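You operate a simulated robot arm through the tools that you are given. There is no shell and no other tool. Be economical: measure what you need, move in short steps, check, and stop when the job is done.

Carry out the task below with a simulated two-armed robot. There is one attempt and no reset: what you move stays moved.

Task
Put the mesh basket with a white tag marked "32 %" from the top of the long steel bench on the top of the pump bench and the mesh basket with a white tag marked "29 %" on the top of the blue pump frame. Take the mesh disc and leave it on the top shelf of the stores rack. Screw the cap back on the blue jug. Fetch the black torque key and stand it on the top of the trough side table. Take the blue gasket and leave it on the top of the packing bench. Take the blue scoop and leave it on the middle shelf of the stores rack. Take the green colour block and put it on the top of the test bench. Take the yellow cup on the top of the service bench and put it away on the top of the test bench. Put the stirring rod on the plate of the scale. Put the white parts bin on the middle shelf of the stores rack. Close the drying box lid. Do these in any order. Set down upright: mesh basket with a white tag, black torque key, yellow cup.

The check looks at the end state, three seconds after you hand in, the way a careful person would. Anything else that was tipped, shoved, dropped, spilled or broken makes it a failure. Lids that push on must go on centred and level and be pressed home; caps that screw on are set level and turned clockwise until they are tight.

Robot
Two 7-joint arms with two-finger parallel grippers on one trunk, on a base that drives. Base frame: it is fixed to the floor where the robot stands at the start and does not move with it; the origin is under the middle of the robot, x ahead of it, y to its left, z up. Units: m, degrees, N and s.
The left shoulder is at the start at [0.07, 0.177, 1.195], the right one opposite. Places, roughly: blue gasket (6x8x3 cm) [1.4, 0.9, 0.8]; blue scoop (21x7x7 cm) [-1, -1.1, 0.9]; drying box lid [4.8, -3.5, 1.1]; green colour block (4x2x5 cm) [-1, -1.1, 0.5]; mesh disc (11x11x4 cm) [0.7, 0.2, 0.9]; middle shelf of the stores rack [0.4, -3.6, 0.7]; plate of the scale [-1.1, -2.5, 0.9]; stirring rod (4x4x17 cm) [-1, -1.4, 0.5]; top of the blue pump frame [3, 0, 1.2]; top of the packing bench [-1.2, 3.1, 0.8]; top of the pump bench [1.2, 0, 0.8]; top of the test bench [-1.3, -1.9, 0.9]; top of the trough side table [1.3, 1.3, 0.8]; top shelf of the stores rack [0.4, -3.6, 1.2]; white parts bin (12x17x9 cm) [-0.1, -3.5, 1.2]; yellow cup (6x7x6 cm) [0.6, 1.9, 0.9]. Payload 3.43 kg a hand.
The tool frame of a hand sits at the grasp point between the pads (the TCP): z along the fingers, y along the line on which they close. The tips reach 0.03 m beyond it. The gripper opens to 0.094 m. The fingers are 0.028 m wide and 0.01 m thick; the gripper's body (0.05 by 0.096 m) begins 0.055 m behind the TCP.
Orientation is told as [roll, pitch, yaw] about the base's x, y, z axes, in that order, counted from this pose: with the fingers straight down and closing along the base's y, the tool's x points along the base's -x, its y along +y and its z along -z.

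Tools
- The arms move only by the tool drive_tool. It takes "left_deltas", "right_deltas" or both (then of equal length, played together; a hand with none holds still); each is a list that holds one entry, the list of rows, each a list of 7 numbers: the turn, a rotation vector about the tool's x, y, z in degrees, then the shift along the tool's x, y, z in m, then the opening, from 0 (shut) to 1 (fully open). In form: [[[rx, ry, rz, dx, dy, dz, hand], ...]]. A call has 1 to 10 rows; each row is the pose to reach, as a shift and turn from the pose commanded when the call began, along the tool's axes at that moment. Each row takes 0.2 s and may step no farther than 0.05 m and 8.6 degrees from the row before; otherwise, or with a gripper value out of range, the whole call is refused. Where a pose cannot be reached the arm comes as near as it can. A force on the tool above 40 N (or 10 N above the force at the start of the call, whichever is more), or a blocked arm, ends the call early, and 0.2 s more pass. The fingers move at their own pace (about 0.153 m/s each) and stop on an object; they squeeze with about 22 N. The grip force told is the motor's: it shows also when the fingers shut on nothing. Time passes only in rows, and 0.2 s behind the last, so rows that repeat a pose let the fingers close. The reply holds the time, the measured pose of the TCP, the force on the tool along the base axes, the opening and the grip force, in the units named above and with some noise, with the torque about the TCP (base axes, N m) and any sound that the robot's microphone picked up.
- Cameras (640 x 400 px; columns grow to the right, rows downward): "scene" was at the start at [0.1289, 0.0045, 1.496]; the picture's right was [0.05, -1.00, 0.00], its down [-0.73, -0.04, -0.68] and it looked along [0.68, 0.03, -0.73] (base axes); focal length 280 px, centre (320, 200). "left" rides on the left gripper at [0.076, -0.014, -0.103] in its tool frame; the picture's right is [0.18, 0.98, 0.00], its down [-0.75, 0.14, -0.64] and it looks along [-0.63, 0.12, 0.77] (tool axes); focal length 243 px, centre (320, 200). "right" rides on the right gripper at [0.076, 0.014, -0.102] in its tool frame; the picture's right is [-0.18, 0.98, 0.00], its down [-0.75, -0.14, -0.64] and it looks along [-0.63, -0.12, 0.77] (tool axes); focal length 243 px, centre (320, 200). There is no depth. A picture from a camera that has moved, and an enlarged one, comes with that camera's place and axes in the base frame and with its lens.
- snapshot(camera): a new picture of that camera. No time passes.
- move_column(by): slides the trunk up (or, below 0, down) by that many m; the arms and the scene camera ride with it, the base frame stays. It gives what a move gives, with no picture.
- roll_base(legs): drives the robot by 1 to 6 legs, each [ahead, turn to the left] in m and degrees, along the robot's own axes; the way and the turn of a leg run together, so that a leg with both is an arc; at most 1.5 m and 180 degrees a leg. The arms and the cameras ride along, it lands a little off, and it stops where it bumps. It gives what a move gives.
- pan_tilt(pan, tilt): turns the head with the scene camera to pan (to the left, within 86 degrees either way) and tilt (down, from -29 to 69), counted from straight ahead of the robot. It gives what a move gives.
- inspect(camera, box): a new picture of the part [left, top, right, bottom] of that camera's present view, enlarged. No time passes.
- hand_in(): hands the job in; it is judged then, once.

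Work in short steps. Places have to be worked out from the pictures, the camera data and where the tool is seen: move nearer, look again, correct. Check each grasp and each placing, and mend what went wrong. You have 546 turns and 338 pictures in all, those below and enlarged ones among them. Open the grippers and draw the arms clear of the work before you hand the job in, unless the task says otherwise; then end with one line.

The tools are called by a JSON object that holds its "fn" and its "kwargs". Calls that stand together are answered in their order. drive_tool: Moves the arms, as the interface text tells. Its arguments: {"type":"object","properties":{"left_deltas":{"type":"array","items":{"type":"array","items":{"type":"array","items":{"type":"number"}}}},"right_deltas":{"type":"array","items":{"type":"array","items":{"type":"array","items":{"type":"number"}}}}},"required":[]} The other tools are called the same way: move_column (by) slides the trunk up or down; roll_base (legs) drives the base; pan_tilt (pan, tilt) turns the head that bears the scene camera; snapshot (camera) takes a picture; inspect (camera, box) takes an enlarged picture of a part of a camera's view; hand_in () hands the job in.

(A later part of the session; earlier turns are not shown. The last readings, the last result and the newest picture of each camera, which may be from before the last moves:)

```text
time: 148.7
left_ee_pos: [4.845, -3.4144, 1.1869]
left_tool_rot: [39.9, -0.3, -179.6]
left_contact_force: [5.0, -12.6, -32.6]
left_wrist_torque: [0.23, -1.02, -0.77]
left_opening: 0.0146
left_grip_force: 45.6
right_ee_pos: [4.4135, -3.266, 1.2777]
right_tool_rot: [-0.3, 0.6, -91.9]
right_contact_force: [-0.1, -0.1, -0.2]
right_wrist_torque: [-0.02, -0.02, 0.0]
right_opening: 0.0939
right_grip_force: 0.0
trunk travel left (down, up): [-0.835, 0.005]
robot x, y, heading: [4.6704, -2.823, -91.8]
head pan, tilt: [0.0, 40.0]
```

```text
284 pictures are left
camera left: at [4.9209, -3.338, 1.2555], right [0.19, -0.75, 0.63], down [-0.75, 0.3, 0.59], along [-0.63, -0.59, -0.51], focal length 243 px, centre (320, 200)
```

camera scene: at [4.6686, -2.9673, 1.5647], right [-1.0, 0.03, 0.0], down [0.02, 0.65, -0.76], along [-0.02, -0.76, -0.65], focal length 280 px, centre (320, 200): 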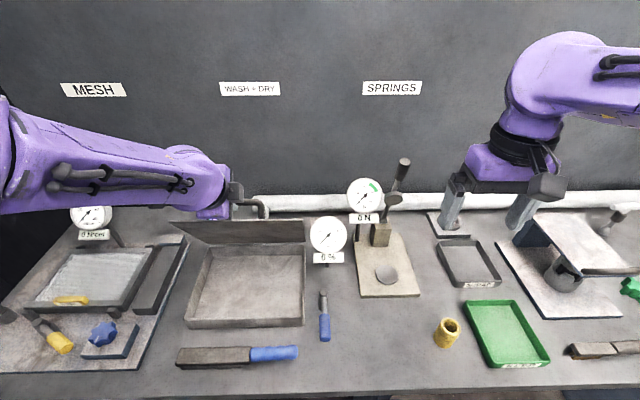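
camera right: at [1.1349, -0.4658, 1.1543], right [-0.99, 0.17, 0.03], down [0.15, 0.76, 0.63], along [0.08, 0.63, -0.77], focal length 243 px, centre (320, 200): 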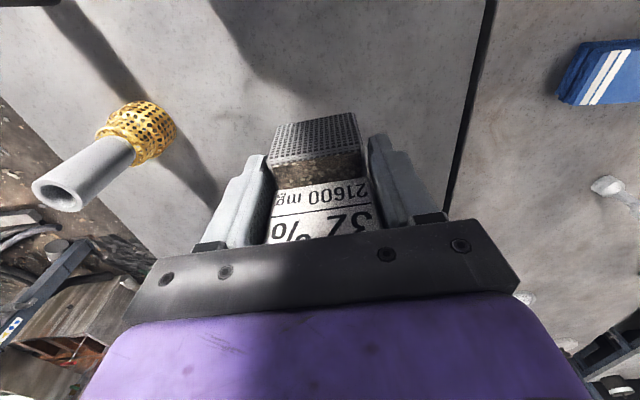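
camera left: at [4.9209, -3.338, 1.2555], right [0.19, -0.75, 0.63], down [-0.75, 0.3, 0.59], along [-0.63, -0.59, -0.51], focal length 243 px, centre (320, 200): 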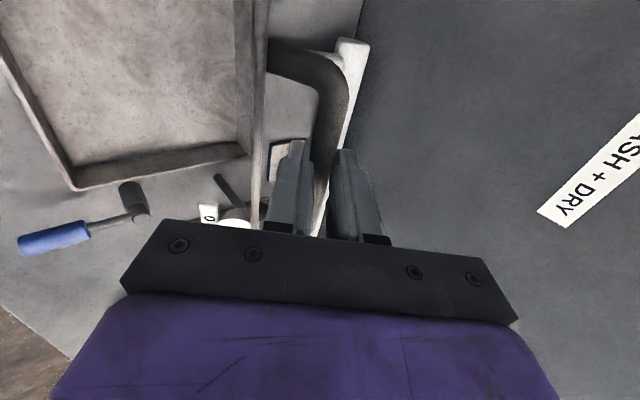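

The pull is purely radial (radius slightly overestimated). I continue with r≈0.238.

{"fn": "drive_tool", "kwargs": {"left_deltas": [[[0, 0, 0, 0, -0.0128, 0.004, 0], [0, 0, 0, 0, -0.0228, 0.0015, 0], [0, 0, 0, 0, -0.043, -0.0034, 0], [0, 0, 0, 0, -0.0635, -0.0065, 0], [0, 0, 0, 0, -0.0842, -0.0078, 0], [0, 0, 0, 0, -0.105, -0.0072, 0]]]}}

{"fn": "snapshot", "kwargs": {"camera": "left"}}

```text
time: 150.1
left_ee_pos: [4.8444, -3.3239, 1.1287]
left_tool_rot: [40.5, -0.4, -179.7]
left_contact_force: [13.7, -5.5, -3.5]
left_wrist_torque: [-0.16, -0.23, -1.17]
left_opening: 0.0148
left_grip_force: 45.2
right_ee_pos: [4.4141, -3.2613, 1.2808]
right_tool_rot: [-0.3, 0.3, -92.0]
right_contact_force: [0.6, 0.0, -0.5]
right_wrist_torque: [-0.02, 0.03, -0.01]
right_opening: 0.0938
right_grip_force: 0.1
trunk travel left (down, up): [-0.835, 0.005]
robot x, y, heading: [4.6706, -2.8218, -91.7]
head pan, tilt: [0.0, 40.0]
```

```text
283 pictures are left
camera left: at [4.9214, -3.2469, 1.1971], right [0.19, -0.75, 0.64], down [-0.75, 0.3, 0.58], along [-0.63, -0.59, -0.5], focal length 243 px, centre (320, 200)
```

left: 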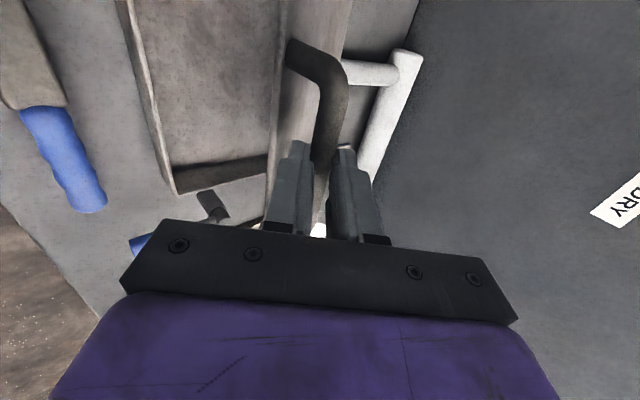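

Low force now. I continue lowering to about 79°.

{"fn": "drive_tool", "kwargs": {"left_deltas": [[[0, 0, 0, 0, -0.0207, 0.0024, 0], [0, 0, 0, 0, -0.0409, 0.0065, 0], [0, 0, 0, 0, -0.0608, 0.0123, 0], [0, 0, 0, 0, -0.0802, 0.02, 0], [0, 0, 0, 0, -0.0988, 0.0292, 0], [0, 0, 0, 0, -0.1165, 0.0401, 0]]]}}

{"fn": "snapshot", "kwargs": {"camera": "left"}}

{"fn": "snapshot", "kwargs": {"camera": "scene"}}

```text
time: 151.5
left_ee_pos: [4.8417, -3.2635, 1.0333]
left_tool_rot: [41.3, -3.6, -178.5]
left_contact_force: [33.0, 3.9, 1.3]
left_wrist_torque: [0.13, -1.03, -0.91]
left_opening: 0.0164
left_grip_force: 45.4
right_ee_pos: [4.4165, -3.2589, 1.2825]
right_tool_rot: [-0.4, 0.2, -92.1]
right_contact_force: [-0.6, 0.3, 0.8]
right_wrist_torque: [0.08, -0.04, -0.04]
right_opening: 0.0942
right_grip_force: 0.2
trunk travel left (down, up): [-0.835, 0.005]
robot x, y, heading: [4.6718, -2.8218, -91.4]
head pan, tilt: [0.0, 40.0]
```

```text
282 pictures are left
camera left: at [4.9194, -3.1844, 1.0965], right [0.24, -0.73, 0.64], down [-0.73, 0.3, 0.62], along [-0.64, -0.61, -0.46], focal length 243 px, centre (320, 200)
```

left: 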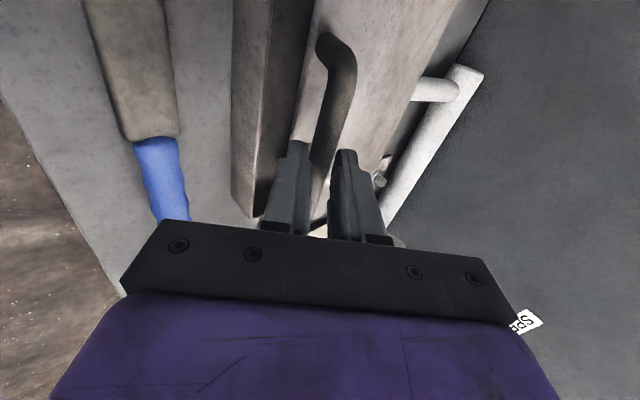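

```text
281 pictures are left
camera scene: at [4.6731, -2.9564, 1.566], right [-1.0, 0.03, 0.01], down [0.01, 0.64, -0.77], along [-0.02, -0.77, -0.64], focal length 280 px, centre (320, 200)
```

scene: 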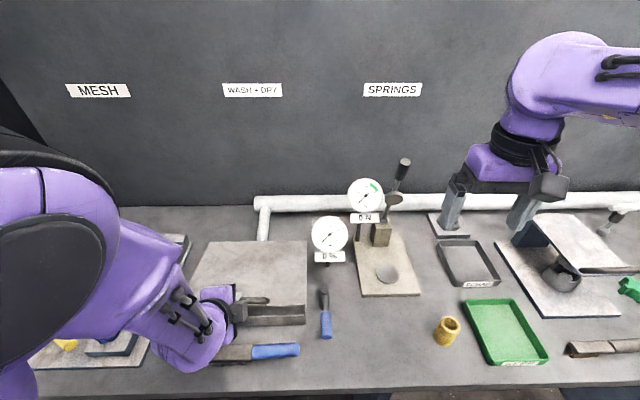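

The lid is ~15° from closed with a sideways force building; I loosen the grip slightly so that the bar just rests on the lower finger.

{"fn": "drive_tool", "kwargs": {"left_deltas": [[[0, 0, 0, 0, 0, 0, 0.25], [0, 0, 0, 0, 0, 0, 0.25]]]}}

{"fn": "snapshot", "kwargs": {"camera": "left"}}

```text
time: 152.1
left_ee_pos: [4.8399, -3.2638, 1.0317]
left_tool_rot: [41.0, -3.4, -178.2]
left_contact_force: [0.5, -1.3, 0.0]
left_wrist_torque: [0.03, 0.03, 0.0]
left_opening: 0.0231
left_grip_force: 0.0
right_ee_pos: [4.4138, -3.2595, 1.2804]
right_tool_rot: [-0.3, 0.1, -92.0]
right_contact_force: [-0.1, 0.1, 0.1]
right_wrist_torque: [0.02, 0.03, -0.04]
right_opening: 0.0939
right_grip_force: 0.1
trunk travel left (down, up): [-0.835, 0.005]
robot x, y, heading: [4.672, -2.8183, -91.6]
head pan, tilt: [0.0, 40.0]
```

```text
280 pictures are left
camera left: at [4.9173, -3.1843, 1.095], right [0.25, -0.73, 0.63], down [-0.73, 0.29, 0.62], along [-0.64, -0.61, -0.46], focal length 243 px, centre (320, 200)
```

left: 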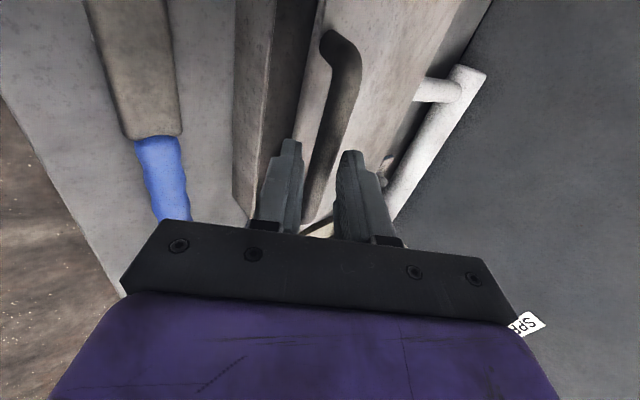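

Forces vanish and the lid holds. I continue down in small steps; the upper finger pushes the bar.

{"fn": "drive_tool", "kwargs": {"left_deltas": [[[0, 0, 0, 0, -0.013, 0.01, 0.25], [0, 0, 0, 0, -0.025, 0.021, 0.25], [0, 0, 0, 0, -0.037, 0.032, 0.25], [0, 0, 0, 0, -0.045, 0.04, 0.25]]]}}

{"fn": "snapshot", "kwargs": {"camera": "left"}}

{"fn": "snapshot", "kwargs": {"camera": "scene"}}

```text
time: 153.1
left_ee_pos: [4.8372, -3.2583, 0.9735]
left_tool_rot: [41.1, -4.0, -176.7]
left_contact_force: [-3.3, -11.5, 21.2]
left_wrist_torque: [-0.4, -0.32, -0.21]
left_opening: 0.0358
left_grip_force: 11.4
right_ee_pos: [4.4083, -3.2589, 1.2807]
right_tool_rot: [0.0, 0.2, -92.1]
right_contact_force: [-0.3, 0.4, -0.2]
right_wrist_torque: [0.04, 0.01, -0.03]
right_opening: 0.0935
right_grip_force: 0.2
trunk travel left (down, up): [-0.835, 0.005]
robot x, y, heading: [4.6702, -2.824, -91.7]
head pan, tilt: [0.0, 40.0]
```

```text
279 pictures are left
camera left: at [4.9146, -3.1775, 1.0359], right [0.27, -0.73, 0.63], down [-0.73, 0.27, 0.63], along [-0.63, -0.63, -0.46], focal length 243 px, centre (320, 200)
```

left: 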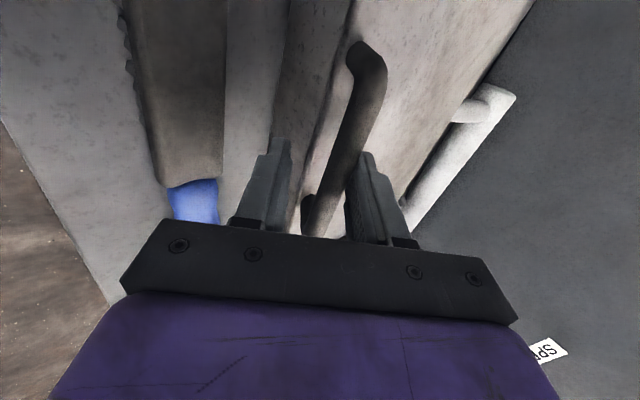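

```text
278 pictures are left
camera scene: at [4.663, -2.9568, 1.5664], right [-1.0, 0.03, 0.0], down [0.02, 0.64, -0.77], along [-0.02, -0.77, -0.64], focal length 280 px, centre (320, 200)
```

scene: 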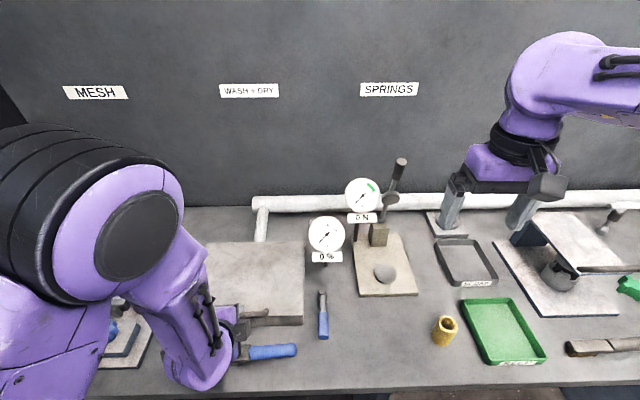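

The lid looks almost shut. I withdraw along the tool axis and look.

{"fn": "drive_tool", "kwargs": {"left_deltas": [[[0, 0, 0, 0, 0.005, -0.005, 0.38], [0, 0, 0, 0, 0.005, -0.015, 0.38], [0, 0, 0, 0, 0.005, -0.035, 0.38], [0, 0, 0, 0, 0.005, -0.06, 0.38], [0, 0, 0, 0, 0.005, -0.09, 0.38], [0, 0, 0, 0, 0.02, -0.12, 0.38]]]}}

{"fn": "snapshot", "kwargs": {"camera": "scene"}}

{"fn": "snapshot", "kwargs": {"camera": "left"}}

```text
time: 154.5
left_ee_pos: [4.8105, -3.2461, 1.0561]
left_tool_rot: [40.5, -0.6, -179.5]
left_contact_force: [-0.2, 0.4, 0.6]
left_wrist_torque: [0.0, 0.0, 0.0]
left_opening: 0.0358
left_grip_force: 0.1
left hand out of reach, approached as far as the arm can: row 4, 5, 6
right_ee_pos: [4.4111, -3.2564, 1.2811]
right_tool_rot: [-0.1, 0.1, -92.0]
right_contact_force: [-0.5, 0.4, 0.8]
right_wrist_torque: [-0.04, -0.01, 0.0]
right_opening: 0.0942
right_grip_force: 0.1
trunk travel left (down, up): [-0.835, 0.005]
robot x, y, heading: [4.6687, -2.8185, -91.6]
head pan, tilt: [0.0, 40.0]
```

```text
277 pictures are left
camera scene: at [4.6649, -2.9533, 1.5662], right [-1.0, 0.03, 0.0], down [0.02, 0.64, -0.77], along [-0.02, -0.77, -0.64], focal length 280 px, centre (320, 200)
```

scene: 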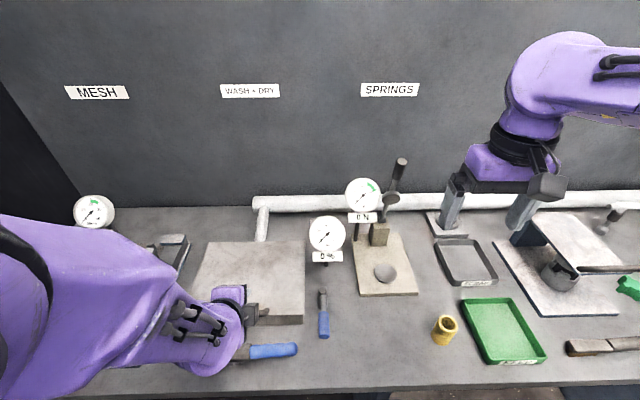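

```text
276 pictures are left
camera left: at [4.8873, -3.1681, 1.1251], right [0.2, -0.75, 0.64], down [-0.75, 0.3, 0.59], along [-0.63, -0.59, -0.5], focal length 243 px, centre (320, 200)
```

left: 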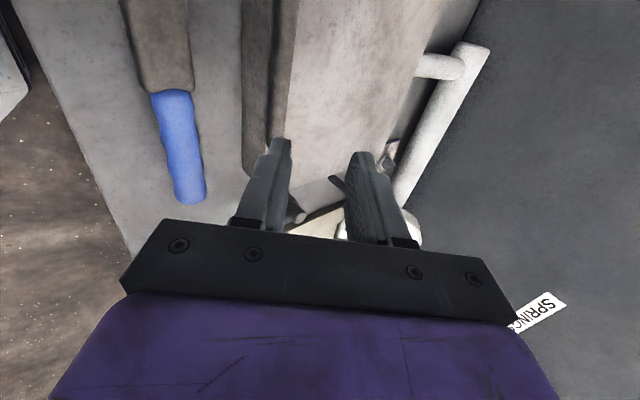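

I back the base off to clear the hand and inspect the lid.

{"fn": "roll_base", "kwargs": {"legs": [[-0.25, 0]]}}

{"fn": "inspect", "kwargs": {"camera": "scene", "box": [150, 140, 370, 290]}}

{"fn": "snapshot", "kwargs": {"camera": "left"}}

```text
time: 156.3
left_ee_pos: [4.8168, -3.0036, 1.0568]
left_tool_rot: [40.4, -0.6, -179.7]
left_contact_force: [-0.8, -0.3, -0.3]
left_wrist_torque: [-0.02, -0.03, -0.02]
left_opening: 0.0357
left_grip_force: 0.1
right_ee_pos: [4.4159, -3.0104, 1.2781]
right_tool_rot: [-0.1, 0.3, -92.3]
right_contact_force: [-0.8, -0.3, 0.2]
right_wrist_torque: [0.05, -0.04, 0.0]
right_opening: 0.0938
right_grip_force: 0.0
trunk travel left (down, up): [-0.835, 0.005]
robot x, y, heading: [4.6765, -2.5728, -92.0]
head pan, tilt: [0.0, 40.0]
```

```text
2.67 times, centred on (260, 215) of scene
camera zoom: at [4.6721, -2.7097, 1.5657], right [-1.0, 0.04, 0.0], down [0.02, 0.64, -0.77], along [-0.03, -0.76, -0.64], focal length 746 px, centre (480, 160)
```

zoom: 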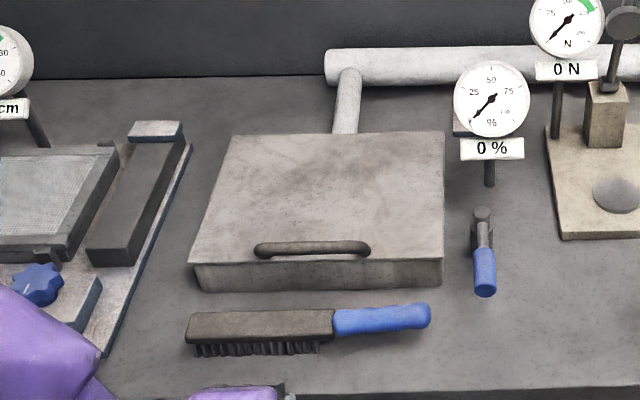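

```text
274 pictures are left
camera left: at [4.8935, -2.9246, 1.1239], right [0.2, -0.75, 0.63], down [-0.75, 0.3, 0.59], along [-0.63, -0.59, -0.5], focal length 243 px, centre (320, 200)
```

left: 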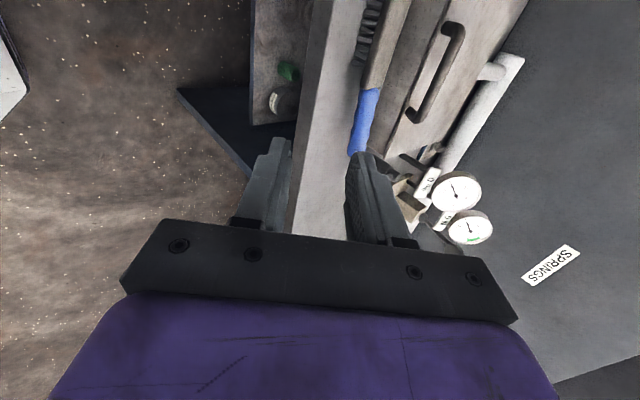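

The lid is closed and level. I restore the left arm to its carrying posture.

{"fn": "drive_tool", "kwargs": {"left_deltas": [[[8, 0, 0, 0.02, 0, -0.02, 0.5], [16, 0, 0, 0.04, 0, -0.04, 0.5], [24, 0, 0, 0.06, -0.0, -0.06, 0.5], [32, 0, 0, 0.08, -0.0, -0.08, 0.5], [40, 0, 0, 0.1, -0.0, -0.1, 0.5]]]}}

{"fn": "drive_tool", "kwargs": {"left_deltas": [[[0, 0, -8.5, 0, 0, -0.02, 1], [0, 0, -17, 0, 0, -0.04, 1], [0, 0, -25.5, 0, 0, -0.06, 1], [0, 0, -34, 0, 0, -0.06, 1], [0, 0, -42.5, 0, 0, -0.06, 1], [0, 0, -51, 0, 0, -0.06, 1], [0, 0, -59.5, 0, 0, -0.06, 1], [0, 0, -68, 0, 0, -0.06, 1], [0, 0, -76.5, 0, 0, -0.06, 1], [0, 0, -85, 0, 0, -0.06, 1]]]}}

```text
time: 157.6
left_ee_pos: [4.9147, -2.9383, 1.1307]
left_tool_rot: [1.4, 2.1, -179.1]
left_contact_force: [6.1, 3.0, 3.7]
left_wrist_torque: [-0.14, 0.42, -0.13]
left_opening: 0.047
left_grip_force: 0.1
left hand out of reach, approached as far as the arm can: row 1, 2, 3, 4
right_ee_pos: [4.417, -3.0098, 1.2794]
right_tool_rot: [-0.1, 0.1, -92.4]
right_contact_force: [-1.1, -0.1, 0.1]
right_wrist_torque: [-0.01, -0.11, 0.04]
right_opening: 0.0939
right_grip_force: 0.0
trunk travel left (down, up): [-0.835, 0.005]
robot x, y, heading: [4.6779, -2.5732, -92.0]
head pan, tilt: [0.0, 40.0]
```

```text
time: 159.8
left_ee_pos: [4.9183, -2.9335, 1.1915]
left_tool_rot: [-0.6, -0.6, -94.5]
left_contact_force: [-0.6, 0.3, 0.2]
left_wrist_torque: [0.01, -0.01, -0.02]
left_opening: 0.0939
left_grip_force: 0.1
right_ee_pos: [4.4157, -3.0094, 1.2804]
right_tool_rot: [-0.1, 0.3, -92.3]
right_contact_force: [0.0, 0.2, -0.2]
right_wrist_torque: [0.02, 0.0, -0.04]
right_opening: 0.0939
right_grip_force: 0.1
trunk travel left (down, up): [-0.835, 0.005]
robot x, y, heading: [4.6784, -2.5698, -92.1]
head pan, tilt: [0.0, 40.0]
```

Next: the stores rack. I drive back west along the free aisle and face the rack.

{"fn": "roll_base", "kwargs": {"legs": [[-0.2, 0], [0, -88], [1.5, 0], [1.5, 0], [1.3, 0], [0, 90]]}}

{"fn": "pan_tilt", "kwargs": {"pan": 0, "tilt": 25}}

{"fn": "snapshot", "kwargs": {"camera": "scene"}}

```text
time: 189.1
left_ee_pos: [0.6277, -2.6709, 1.1915]
left_tool_rot: [-0.6, -0.4, -94.7]
left_contact_force: [0.3, -0.2, 0.7]
left_wrist_torque: [0.04, 0.02, -0.01]
left_opening: 0.0941
left_grip_force: 0.0
right_ee_pos: [0.126, -2.7446, 1.2803]
right_tool_rot: [-0.1, 0.2, -92.4]
right_contact_force: [-0.1, -0.6, -0.7]
right_wrist_torque: [0.03, 0.0, 0.02]
right_opening: 0.0938
right_grip_force: 0.1
trunk travel left (down, up): [-0.835, 0.005]
robot x, y, heading: [0.3899, -2.309, -92.0]
head pan, tilt: [0.0, 40.0]
```

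```text
time: 189.9
left_ee_pos: [0.6283, -2.6708, 1.1913]
left_tool_rot: [-0.6, -0.5, -94.7]
left_contact_force: [0.3, 0.0, 0.5]
left_wrist_torque: [-0.01, 0.05, 0.01]
left_opening: 0.0939
left_grip_force: 0.0
right_ee_pos: [0.1278, -2.7443, 1.2803]
right_tool_rot: [-0.1, 0.1, -92.3]
right_contact_force: [-0.5, -0.6, -0.4]
right_wrist_torque: [-0.01, -0.01, 0.0]
right_opening: 0.0941
right_grip_force: 0.0
trunk travel left (down, up): [-0.835, 0.005]
robot x, y, heading: [0.3901, -2.3076, -92.1]
head pan, tilt: [0.0, 25.0]
```

```text
273 pictures are left
camera scene: at [0.3821, -2.4507, 1.5892], right [-1.0, 0.04, 0.0], down [0.02, 0.42, -0.91], along [-0.03, -0.91, -0.42], focal length 280 px, centre (320, 200)
```

scene: 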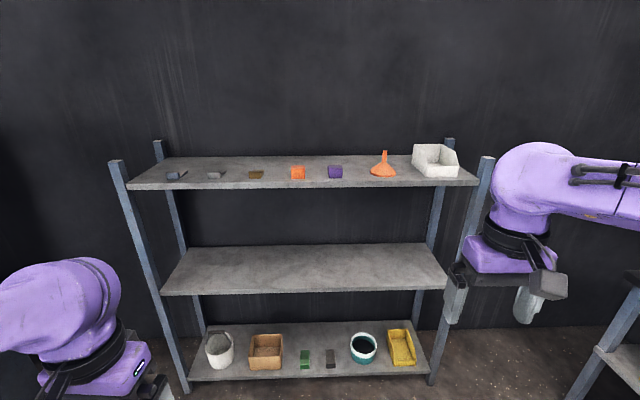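

Bin is at the right end of the top shelf. I shift right and closer to it, then look in detail.

{"fn": "roll_base", "kwargs": {"legs": [[0, -43], [0.4, 0], [0, 45], [0.12, 0]]}}

{"fn": "pan_tilt", "kwargs": {"pan": -10, "tilt": 30}}

{"fn": "snapshot", "kwargs": {"camera": "scene"}}

{"fn": "snapshot", "kwargs": {"camera": "right"}}

```text
time: 197.2
left_ee_pos: [0.3557, -3.0625, 1.1927]
left_tool_rot: [-0.7, -0.6, -92.9]
left_contact_force: [0.0, 0.2, 0.8]
left_wrist_torque: [-0.02, 0.0, -0.05]
left_opening: 0.0941
left_grip_force: 0.1
right_ee_pos: [-0.1422, -3.1521, 1.281]
right_tool_rot: [-0.2, 0.1, -90.6]
right_contact_force: [0.1, -0.3, 0.3]
right_wrist_torque: [-0.03, 0.04, 0.01]
right_opening: 0.0942
right_grip_force: 0.0
trunk travel left (down, up): [-0.835, 0.005]
robot x, y, heading: [0.1011, -2.7145, -90.4]
head pan, tilt: [0.0, 25.0]
```

```text
time: 198.0
left_ee_pos: [0.3542, -3.0657, 1.1916]
left_tool_rot: [-0.6, -0.5, -92.8]
left_contact_force: [0.6, 1.0, 0.4]
left_wrist_torque: [-0.01, -0.02, 0.03]
left_opening: 0.0939
left_grip_force: 0.0
right_ee_pos: [-0.1427, -3.1565, 1.2806]
right_tool_rot: [0.0, 0.2, -90.5]
right_contact_force: [0.0, 0.0, -0.3]
right_wrist_torque: [0.05, 0.01, -0.01]
right_opening: 0.0941
right_grip_force: 0.0
trunk travel left (down, up): [-0.835, 0.005]
robot x, y, heading: [0.1025, -2.7086, -90.3]
head pan, tilt: [-10.0, 30.0]
```

```text
272 pictures are left
camera scene: at [0.0869, -2.8507, 1.5812], right [-0.98, 0.18, 0.0], down [0.09, 0.49, -0.87], along [-0.15, -0.85, -0.5], focal length 280 px, centre (320, 200)
```

scene: 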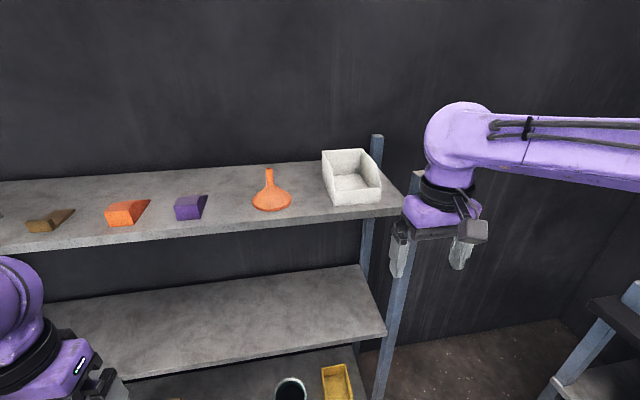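

```text
271 pictures are left
camera right: at [-0.1277, -3.0791, 1.3825], right [0.98, -0.19, 0.0], down [-0.15, -0.75, 0.64], along [-0.13, -0.63, -0.77], focal length 243 px, centre (320, 200)
```

right: 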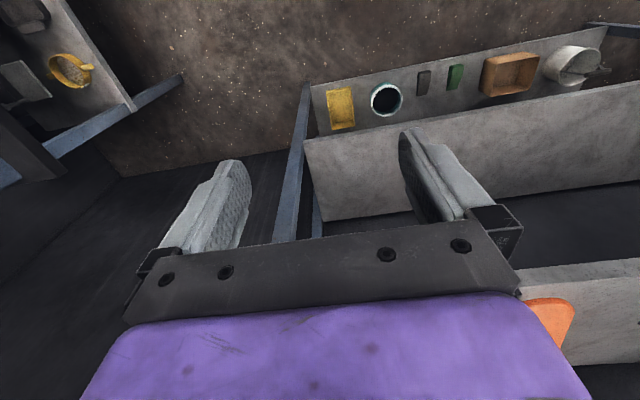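

The bin (12 cm wide, 17 deep) stands at about x≈-0.12, y -3.455..-3.625. I raise both hands above the top-shelf contents before moving in.

{"fn": "drive_tool", "kwargs": {"left_deltas": [[[0, 0, 0, 0, 0, -0.04, 1], [0, 0, 0, 0, 0, -0.08, 1], [0, 0, 0, 0, 0, -0.12, 1], [0, 0, 0, 0, 0, -0.16, 1], [0, 0, 0, 0, 0, -0.19, 1]]], "right_deltas": [[[0, 0, 0, 0, 0, -0.03, 1], [0, 0, 0, 0, 0, -0.06, 1], [0, 0, 0, 0, 0, -0.09, 1], [0, 0, 0, 0, 0, -0.11, 1], [0, 0, 0, 0, 0, -0.11, 1]]]}}

{"fn": "roll_base", "kwargs": {"legs": [[0.2, 0]]}}

{"fn": "snapshot", "kwargs": {"camera": "scene"}}

{"fn": "snapshot", "kwargs": {"camera": "right"}}

```text
time: 199.2
left_ee_pos: [0.3568, -3.0622, 1.3825]
left_tool_rot: [-0.5, -0.5, -92.9]
left_contact_force: [-1.1, 1.0, -0.2]
left_wrist_torque: [-0.01, 0.01, 0.01]
left_opening: 0.0941
left_grip_force: 0.1
right_ee_pos: [-0.1448, -3.1541, 1.3911]
right_tool_rot: [-0.1, 0.1, -90.5]
right_contact_force: [-0.8, -0.1, 0.0]
right_wrist_torque: [-0.01, -0.02, 0.01]
right_opening: 0.0939
right_grip_force: 0.1
trunk travel left (down, up): [-0.835, 0.005]
robot x, y, heading: [0.1062, -2.71, -90.3]
head pan, tilt: [-10.0, 30.0]
```

```text
time: 200.8
left_ee_pos: [0.3574, -3.2584, 1.3832]
left_tool_rot: [-0.6, -0.6, -92.9]
left_contact_force: [-0.6, 0.0, -0.5]
left_wrist_torque: [0.0, 0.01, 0.02]
left_opening: 0.0937
left_grip_force: 0.1
right_ee_pos: [-0.1441, -3.3511, 1.3933]
right_tool_rot: [-0.1, 0.0, -90.5]
right_contact_force: [0.0, -0.7, 0.7]
right_wrist_torque: [-0.06, 0.05, 0.03]
right_opening: 0.0937
right_grip_force: 0.1
trunk travel left (down, up): [-0.835, 0.005]
robot x, y, heading: [0.1059, -2.9119, -90.1]
head pan, tilt: [-10.0, 30.0]
```

```text
270 pictures are left
camera scene: at [0.0862, -3.0443, 1.5817], right [-0.98, 0.18, 0.0], down [0.09, 0.49, -0.87], along [-0.15, -0.85, -0.5], focal length 280 px, centre (320, 200)
```

scene: 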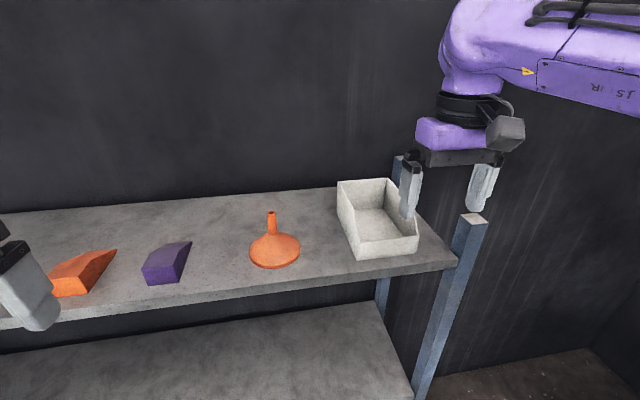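

```text
269 pictures are left
camera right: at [-0.1283, -3.2739, 1.495], right [0.98, -0.19, 0.0], down [-0.15, -0.75, 0.64], along [-0.12, -0.63, -0.77], focal length 243 px, centre (320, 200)
```

right: 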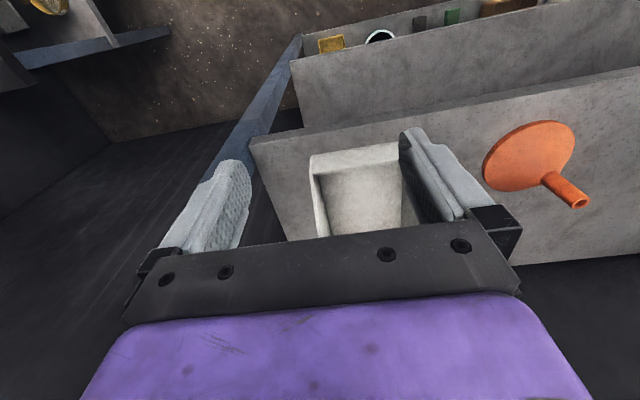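

Bin spans x -0.054..-0.18, y -3.43..-3.60 on shelf z≈1.21. I move 0.1 m closer and bring the right hand over its left side wall.

{"fn": "roll_base", "kwargs": {"legs": [[0.1, 0]]}}

{"fn": "drive_tool", "kwargs": {"right_deltas": [[[0, 0, 0, -0.03, 0.03, 0, 0.6], [0, 0, 0, -0.06, 0.06, 0, 0.6], [0, 0, 0, -0.09, 0.087, 0, 0.6]]]}}

{"fn": "snapshot", "kwargs": {"camera": "right"}}

{"fn": "snapshot", "kwargs": {"camera": "scene"}}

```text
time: 201.9
left_ee_pos: [0.356, -3.3534, 1.384]
left_tool_rot: [-0.6, -0.8, -92.9]
left_contact_force: [0.2, 0.7, 0.7]
left_wrist_torque: [-0.02, -0.02, 0.0]
left_opening: 0.0941
left_grip_force: 0.0
right_ee_pos: [-0.1441, -3.4459, 1.3947]
right_tool_rot: [-0.2, -0.1, -90.5]
right_contact_force: [0.7, 0.8, 0.6]
right_wrist_torque: [-0.05, -0.02, 0.01]
right_opening: 0.0938
right_grip_force: 0.1
trunk travel left (down, up): [-0.835, 0.005]
robot x, y, heading: [0.103, -3.0098, -90.6]
head pan, tilt: [-10.0, 30.0]
```

```text
time: 202.7
left_ee_pos: [0.3566, -3.3647, 1.3801]
left_tool_rot: [-0.6, -0.4, -92.9]
left_contact_force: [-0.2, -1.0, 0.4]
left_wrist_torque: [0.04, 0.02, 0.01]
left_opening: 0.094
left_grip_force: 0.1
right_ee_pos: [-0.057, -3.5481, 1.3906]
right_tool_rot: [-0.2, 0.2, -90.5]
right_contact_force: [-1.0, -1.1, -0.2]
right_wrist_torque: [0.04, 0.0, 0.0]
right_opening: 0.0563
right_grip_force: 0.1
trunk travel left (down, up): [-0.835, 0.005]
robot x, y, heading: [0.1014, -3.0087, -90.4]
head pan, tilt: [-10.0, 30.0]
```

```text
268 pictures are left
camera right: at [-0.0412, -3.4711, 1.4929], right [0.98, -0.19, 0.0], down [-0.15, -0.76, 0.64], along [-0.13, -0.63, -0.77], focal length 243 px, centre (320, 200)
```

right: 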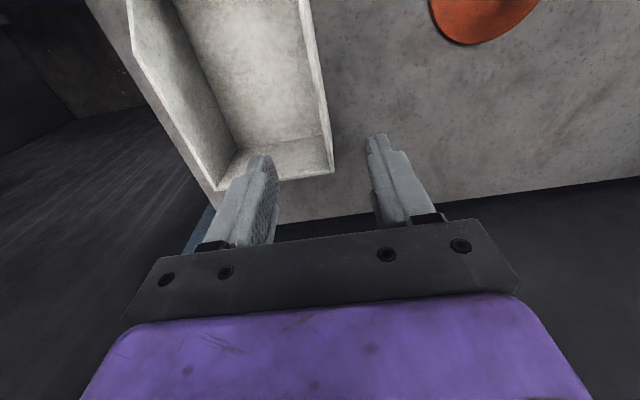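

```text
267 pictures are left
camera scene: at [0.0863, -3.1522, 1.5808], right [-0.98, 0.18, 0.0], down [0.09, 0.49, -0.86], along [-0.15, -0.85, -0.5], focal length 280 px, centre (320, 200)
```

scene: 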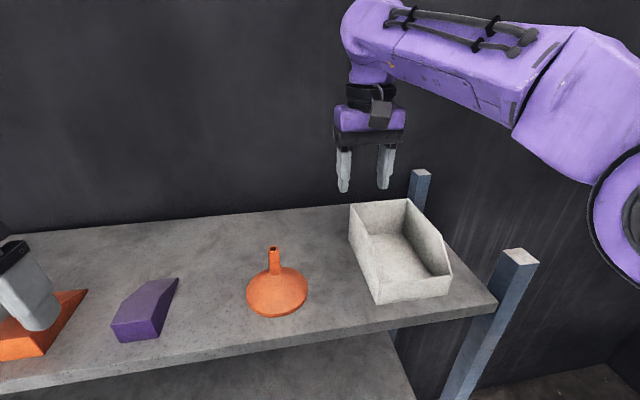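

The side wall lies in the middle between the fingers. I descend to z≈1.272 and close.

{"fn": "drive_tool", "kwargs": {"right_deltas": [[[0, 0, 0, 0, 0, 0.03, 0.6], [0, 0, 0, 0, 0, 0.06, 0.6], [0, 0, 0, 0, 0, 0.09, 0.6], [0, 0, 0, 0, 0, 0.118, 0.6], [0, 0, 0, 0, 0, 0.118, 0], [0, 0, 0, 0, 0, 0.118, 0], [0, 0, 0, 0, 0, 0.118, 0], [0, 0, 0, 0, 0, 0.118, 0]]]}}

{"fn": "snapshot", "kwargs": {"camera": "scene"}}

{"fn": "snapshot", "kwargs": {"camera": "right"}}

```text
time: 204.5
left_ee_pos: [0.3565, -3.3595, 1.3817]
left_tool_rot: [-0.6, -0.6, -92.9]
left_contact_force: [-0.2, 0.1, -0.3]
left_wrist_torque: [0.01, -0.02, 0.03]
left_opening: 0.0938
left_grip_force: 0.1
right_ee_pos: [-0.0582, -3.5418, 1.2734]
right_tool_rot: [-0.1, 0.1, -90.6]
right_contact_force: [1.2, -0.5, 2.0]
right_wrist_torque: [-0.25, -0.09, -0.02]
right_opening: 0.0085
right_grip_force: 22.0
trunk travel left (down, up): [-0.835, 0.005]
robot x, y, heading: [0.1015, -3.0067, -90.2]
head pan, tilt: [-10.0, 30.0]
```

```text
266 pictures are left
camera scene: at [0.0856, -3.1474, 1.5813], right [-0.98, 0.18, 0.0], down [0.09, 0.49, -0.87], along [-0.15, -0.85, -0.5], focal length 280 px, centre (320, 200)
```

scene: 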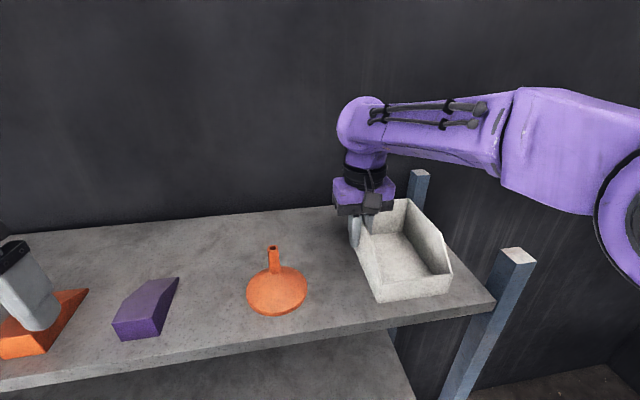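

```text
265 pictures are left
camera right: at [-0.0428, -3.466, 1.3764], right [0.98, -0.19, 0.0], down [-0.15, -0.75, 0.64], along [-0.12, -0.63, -0.77], focal length 243 px, centre (320, 200)
```

right: 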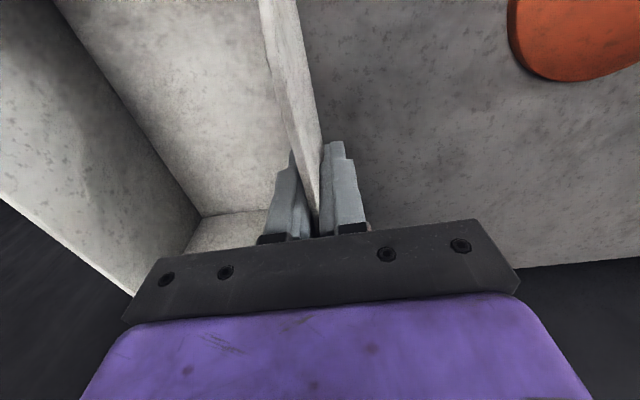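

Wall gripped firmly. I lift slowly 7 cm and check.

{"fn": "drive_tool", "kwargs": {"right_deltas": [[[0, 0, 0, 0, 0, -0.006, 0], [0, 0, 0, 0, 0, -0.015, 0], [0, 0, 0, 0, 0, -0.03, 0], [0, 0, 0, 0, 0, -0.045, 0], [0, 0, 0, 0, 0, -0.06, 0], [0, 0, 0, 0, 0, -0.07, 0]]]}}

{"fn": "snapshot", "kwargs": {"camera": "scene"}}

```text
time: 205.9
left_ee_pos: [0.3566, -3.3601, 1.3813]
left_tool_rot: [-0.6, -0.5, -92.9]
left_contact_force: [-0.1, -0.4, -0.5]
left_wrist_torque: [-0.04, 0.01, 0.02]
left_opening: 0.094
left_grip_force: 0.1
right_ee_pos: [-0.0584, -3.5436, 1.343]
right_tool_rot: [0.0, 0.0, -90.5]
right_contact_force: [0.1, -0.4, -1.6]
right_wrist_torque: [-0.06, -0.09, 0.0]
right_opening: 0.0081
right_grip_force: 21.9
trunk travel left (down, up): [-0.835, 0.005]
robot x, y, heading: [0.1004, -3.0082, -90.5]
head pan, tilt: [-10.0, 30.0]
```

```text
264 pictures are left
camera scene: at [0.0855, -3.1479, 1.5812], right [-0.98, 0.18, 0.0], down [0.09, 0.49, -0.87], along [-0.15, -0.85, -0.5], focal length 280 px, centre (320, 200)
```

scene: 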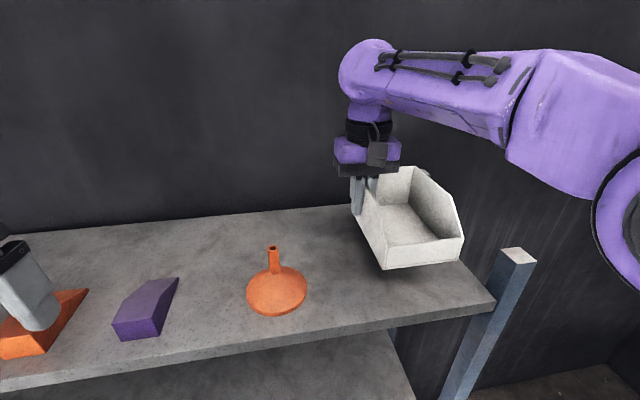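

Held level. I back away, shift left in front of the rack's middle, and lower the trunk 0.5 m.

{"fn": "roll_base", "kwargs": {"legs": [[-0.75, 0], [0, 45], [0.5, 0], [0, -45]]}}

{"fn": "move_column", "kwargs": {"by": -0.48}}

{"fn": "pan_tilt", "kwargs": {"pan": 0, "tilt": 20}}

{"fn": "snapshot", "kwargs": {"camera": "scene"}}

```text
time: 216.6
left_ee_pos: [0.7174, -2.9575, 1.3822]
left_tool_rot: [-0.6, -0.5, -92.4]
left_contact_force: [-0.8, 0.0, 0.5]
left_wrist_torque: [0.0, -0.01, 0.03]
left_opening: 0.0942
left_grip_force: 0.0
right_ee_pos: [0.3037, -3.1454, 1.3442]
right_tool_rot: [-0.2, 0.0, -89.8]
right_contact_force: [0.7, -0.2, -1.9]
right_wrist_torque: [-0.06, -0.07, -0.01]
right_opening: 0.0081
right_grip_force: 22.0
trunk travel left (down, up): [-0.835, 0.005]
robot x, y, heading: [0.4584, -2.6105, -89.8]
head pan, tilt: [-10.0, 30.0]
```

```text
refused: -0.48 is not a number from -0.4 to 0.4
```

```text
time: 217.3
left_ee_pos: [0.7154, -2.9564, 1.3821]
left_tool_rot: [-0.6, -0.5, -92.2]
left_contact_force: [-0.4, -0.3, -0.2]
left_wrist_torque: [0.0, 0.01, -0.02]
left_opening: 0.094
left_grip_force: 0.1
right_ee_pos: [0.303, -3.1463, 1.3441]
right_tool_rot: [0.0, 0.1, -89.9]
right_contact_force: [0.5, 0.2, -1.1]
right_wrist_torque: [-0.05, -0.09, 0.01]
right_opening: 0.0082
right_grip_force: 22.4
trunk travel left (down, up): [-0.835, 0.005]
robot x, y, heading: [0.4555, -2.6073, -89.5]
head pan, tilt: [0.0, 20.0]
```

```text
263 pictures are left
camera scene: at [0.4584, -2.7519, 1.5972], right [-1.0, -0.01, 0.0], down [0.0, 0.34, -0.94], along [0.01, -0.94, -0.34], focal length 280 px, centre (320, 200)
```

scene: 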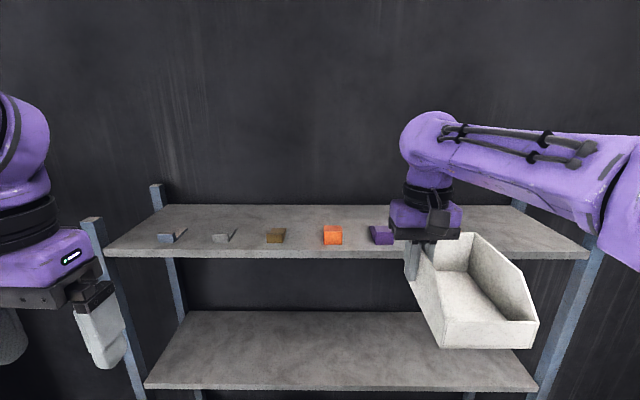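

The column moves at most 0.4 m per call; I lower in two steps and check.

{"fn": "move_column", "kwargs": {"by": -0.26}}

{"fn": "move_column", "kwargs": {"by": -0.25}}

{"fn": "snapshot", "kwargs": {"camera": "scene"}}

```text
time: 220.0
left_ee_pos: [0.7157, -2.9582, 1.1207]
left_tool_rot: [-0.6, -0.7, -92.4]
left_contact_force: [0.2, 0.0, 0.3]
left_wrist_torque: [0.01, 0.02, 0.01]
left_opening: 0.094
left_grip_force: 0.1
right_ee_pos: [0.3034, -3.1456, 1.0839]
right_tool_rot: [-0.1, 0.1, -89.8]
right_contact_force: [-0.8, -0.5, -2.4]
right_wrist_torque: [-0.05, -0.1, 0.03]
right_opening: 0.0082
right_grip_force: 22.2
trunk travel left (down, up): [-0.575, 0.265]
robot x, y, heading: [0.4584, -2.6069, -89.4]
head pan, tilt: [0.0, 20.0]
```

```text
time: 222.6
left_ee_pos: [0.7154, -2.9566, 0.8722]
left_tool_rot: [-0.5, -0.6, -92.3]
left_contact_force: [-0.8, -0.5, -0.5]
left_wrist_torque: [0.02, -0.01, -0.01]
left_opening: 0.0937
left_grip_force: 0.0
right_ee_pos: [0.304, -3.1447, 0.8325]
right_tool_rot: [-0.1, 0.1, -89.9]
right_contact_force: [0.3, 0.0, -2.3]
right_wrist_torque: [-0.04, -0.05, 0.04]
right_opening: 0.0079
right_grip_force: 21.9
trunk travel left (down, up): [-0.325, 0.515]
robot x, y, heading: [0.4585, -2.6078, -89.3]
head pan, tilt: [0.0, 20.0]
```

```text
262 pictures are left
camera scene: at [0.4585, -2.7516, 1.0874], right [-1.0, -0.01, 0.0], down [0.0, 0.34, -0.94], along [0.01, -0.94, -0.34], focal length 280 px, centre (320, 200)
```

scene: 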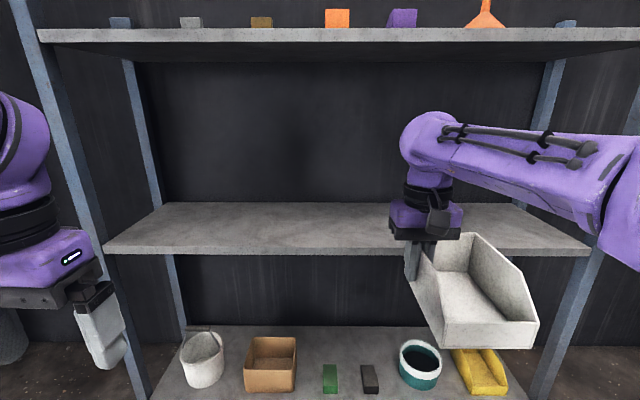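

Bin bottom is ~6 cm above the middle shelf. I drive in 0.37 m.

{"fn": "roll_base", "kwargs": {"legs": [[0.2, 0]]}}

{"fn": "snapshot", "kwargs": {"camera": "scene"}}

```text
time: 224.2
left_ee_pos: [0.7174, -3.1609, 0.8722]
left_tool_rot: [-0.5, -0.5, -92.3]
left_contact_force: [1.1, -0.2, 0.2]
left_wrist_torque: [0.01, -0.03, -0.01]
left_opening: 0.0942
left_grip_force: 0.0
right_ee_pos: [0.3047, -3.3491, 0.8321]
right_tool_rot: [-0.1, 0.2, -89.7]
right_contact_force: [-0.2, 0.1, -1.6]
right_wrist_torque: [-0.01, -0.09, -0.01]
right_opening: 0.0082
right_grip_force: 22.1
trunk travel left (down, up): [-0.325, 0.515]
robot x, y, heading: [0.4606, -2.8128, -89.7]
head pan, tilt: [0.0, 20.0]
```

```text
261 pictures are left
camera scene: at [0.46, -2.955, 1.0871], right [-1.0, -0.01, 0.0], down [0.0, 0.34, -0.94], along [0.01, -0.94, -0.34], focal length 280 px, centre (320, 200)
```

scene: 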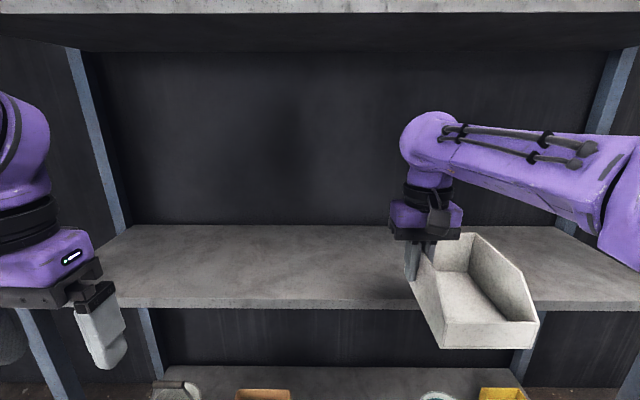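

Clear. I drive in the remaining 0.16 m.

{"fn": "roll_base", "kwargs": {"legs": [[0.16, 0]]}}

{"fn": "drive_tool", "kwargs": {"right_deltas": [[[0, 0, 0, -0.02, 0, 0, 0], [0, 0, 0, -0.045, 0, 0.01, 0], [0, 0, 0, -0.045, 0, 0.025, 0], [0, 0, 0, -0.045, 0, 0.04, 0], [0, 0, 0, -0.045, 0, 0.05, 0]]]}}

{"fn": "snapshot", "kwargs": {"camera": "scene"}}

{"fn": "snapshot", "kwargs": {"camera": "right"}}

```text
time: 225.6
left_ee_pos: [0.7181, -3.3204, 0.8717]
left_tool_rot: [-0.6, -0.4, -92.1]
left_contact_force: [-0.2, -0.2, 0.5]
left_wrist_torque: [0.02, 0.0, 0.01]
left_opening: 0.0942
left_grip_force: 0.1
right_ee_pos: [0.3063, -3.509, 0.8328]
right_tool_rot: [-0.1, 0.2, -89.8]
right_contact_force: [0.1, -0.1, -1.1]
right_wrist_torque: [-0.05, -0.13, -0.05]
right_opening: 0.0081
right_grip_force: 21.2
trunk travel left (down, up): [-0.325, 0.515]
robot x, y, heading: [0.4596, -2.9693, -89.7]
head pan, tilt: [0.0, 20.0]
```

```text
time: 226.8
left_ee_pos: [0.719, -3.3201, 0.872]
left_tool_rot: [-0.6, -0.6, -92.1]
left_contact_force: [0.3, 0.6, 0.2]
left_wrist_torque: [0.03, -0.01, 0.0]
left_opening: 0.0941
left_grip_force: 0.1
right_ee_pos: [0.3058, -3.5528, 0.7828]
right_tool_rot: [-0.2, 0.1, -89.7]
right_contact_force: [-0.7, 0.2, -1.9]
right_wrist_torque: [-0.05, -0.13, 0.01]
right_opening: 0.0083
right_grip_force: 22.2
trunk travel left (down, up): [-0.325, 0.515]
robot x, y, heading: [0.4624, -2.9704, -89.6]
head pan, tilt: [0.0, 20.0]
```

```text
260 pictures are left
camera scene: at [0.4611, -3.1139, 1.0873], right [-1.0, -0.01, 0.0], down [0.0, 0.34, -0.94], along [0.01, -0.94, -0.34], focal length 280 px, centre (320, 200)
```

scene: 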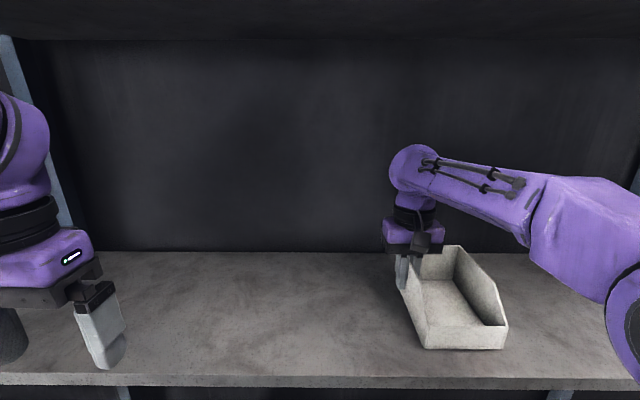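

```text
259 pictures are left
camera right: at [0.3202, -3.4761, 0.8851], right [0.98, -0.18, 0.0], down [-0.14, -0.76, 0.64], along [-0.12, -0.63, -0.77], focal length 243 px, centre (320, 200)
```

right: 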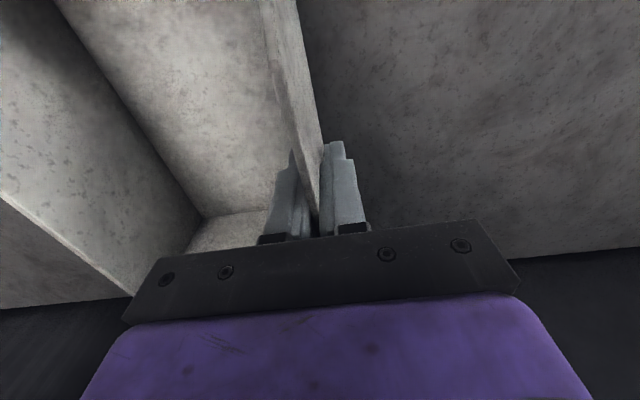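

Over the shelf, about 2 cm above it. I lower in fine steps until contact.

{"fn": "drive_tool", "kwargs": {"right_deltas": [[[0, 0, 0, 0, 0, 0.005, 0], [0, 0, 0, 0, 0, 0.009, 0], [0, 0, 0, 0, 0, 0.012, 0], [0, 0, 0, 0, 0, 0.015, 0], [0, 0, 0, 0, 0, 0.018, 0]]]}}

```text
time: 228.0
left_ee_pos: [0.7191, -3.3175, 0.8716]
left_tool_rot: [-0.6, -0.7, -92.2]
left_contact_force: [1.2, 0.6, 0.2]
left_wrist_torque: [-0.03, 0.0, -0.03]
left_opening: 0.0943
left_grip_force: 0.1
right_ee_pos: [0.3063, -3.5508, 0.7674]
right_tool_rot: [-0.1, -0.1, -89.9]
right_contact_force: [-0.6, -1.0, 17.8]
right_wrist_torque: [0.06, -0.08, 0.04]
right_opening: 0.0084
right_grip_force: 21.8
trunk travel left (down, up): [-0.325, 0.515]
robot x, y, heading: [0.4588, -2.9746, -89.6]
head pan, tilt: [0.0, 20.0]
```

Contact. I ease, open moderately, lift, and back out.

{"fn": "drive_tool", "kwargs": {"right_deltas": [[[0, 0, 0, 0, 0, -0.003, 0], [0, 0, 0, 0, 0, -0.003, 0.5], [0, 0, 0, 0, 0, -0.003, 0.5], [0, 0, 0, 0, 0, -0.003, 0.5], [0, 0, 0, 0, 0, -0.03, 0.5], [0, 0, 0, 0, 0, -0.06, 0.5], [0, 0, 0, 0, 0, -0.09, 0.5], [0, 0, 0, 0, 0, -0.11, 0.5]]]}}

{"fn": "roll_base", "kwargs": {"legs": [[-0.5, 0]]}}

{"fn": "snapshot", "kwargs": {"camera": "scene"}}

```text
time: 229.8
left_ee_pos: [0.7182, -3.3196, 0.8723]
left_tool_rot: [-0.6, -0.6, -92.1]
left_contact_force: [0.2, -0.1, -0.7]
left_wrist_torque: [0.01, 0.04, 0.0]
left_opening: 0.094
left_grip_force: 0.0
right_ee_pos: [0.3054, -3.5525, 0.8766]
right_tool_rot: [-0.1, 0.0, -89.8]
right_contact_force: [-0.3, 0.4, 0.1]
right_wrist_torque: [-0.03, -0.04, -0.02]
right_opening: 0.0469
right_grip_force: 0.2
trunk travel left (down, up): [-0.325, 0.515]
robot x, y, heading: [0.4633, -2.9708, -89.6]
head pan, tilt: [0.0, 20.0]
```

```text
time: 232.8
left_ee_pos: [0.7168, -2.8177, 0.8735]
left_tool_rot: [-0.6, -0.6, -92.3]
left_contact_force: [-0.1, 0.0, 0.3]
left_wrist_torque: [-0.02, 0.02, 0.04]
left_opening: 0.0941
left_grip_force: 0.0
right_ee_pos: [0.3025, -3.052, 0.8772]
right_tool_rot: [-0.1, 0.1, -89.8]
right_contact_force: [-0.6, 0.0, 0.0]
right_wrist_torque: [-0.01, 0.01, -0.03]
right_opening: 0.0472
right_grip_force: 0.0
trunk travel left (down, up): [-0.325, 0.515]
robot x, y, heading: [0.4559, -2.4692, -89.3]
head pan, tilt: [0.0, 20.0]
```

```text
258 pictures are left
camera scene: at [0.4575, -2.6132, 1.0874], right [-1.0, -0.01, 0.0], down [0.0, 0.34, -0.94], along [0.01, -0.94, -0.34], focal length 280 px, centre (320, 200)
```

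scene: 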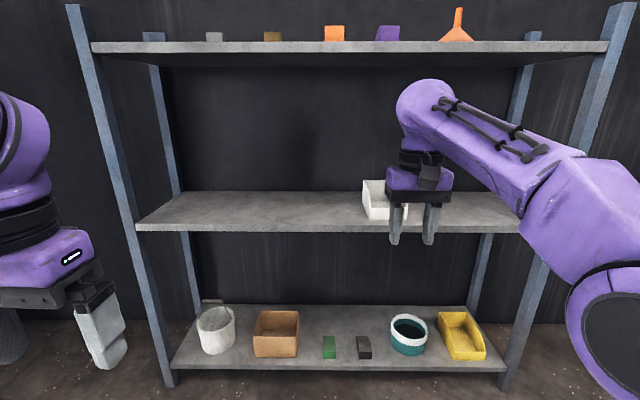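

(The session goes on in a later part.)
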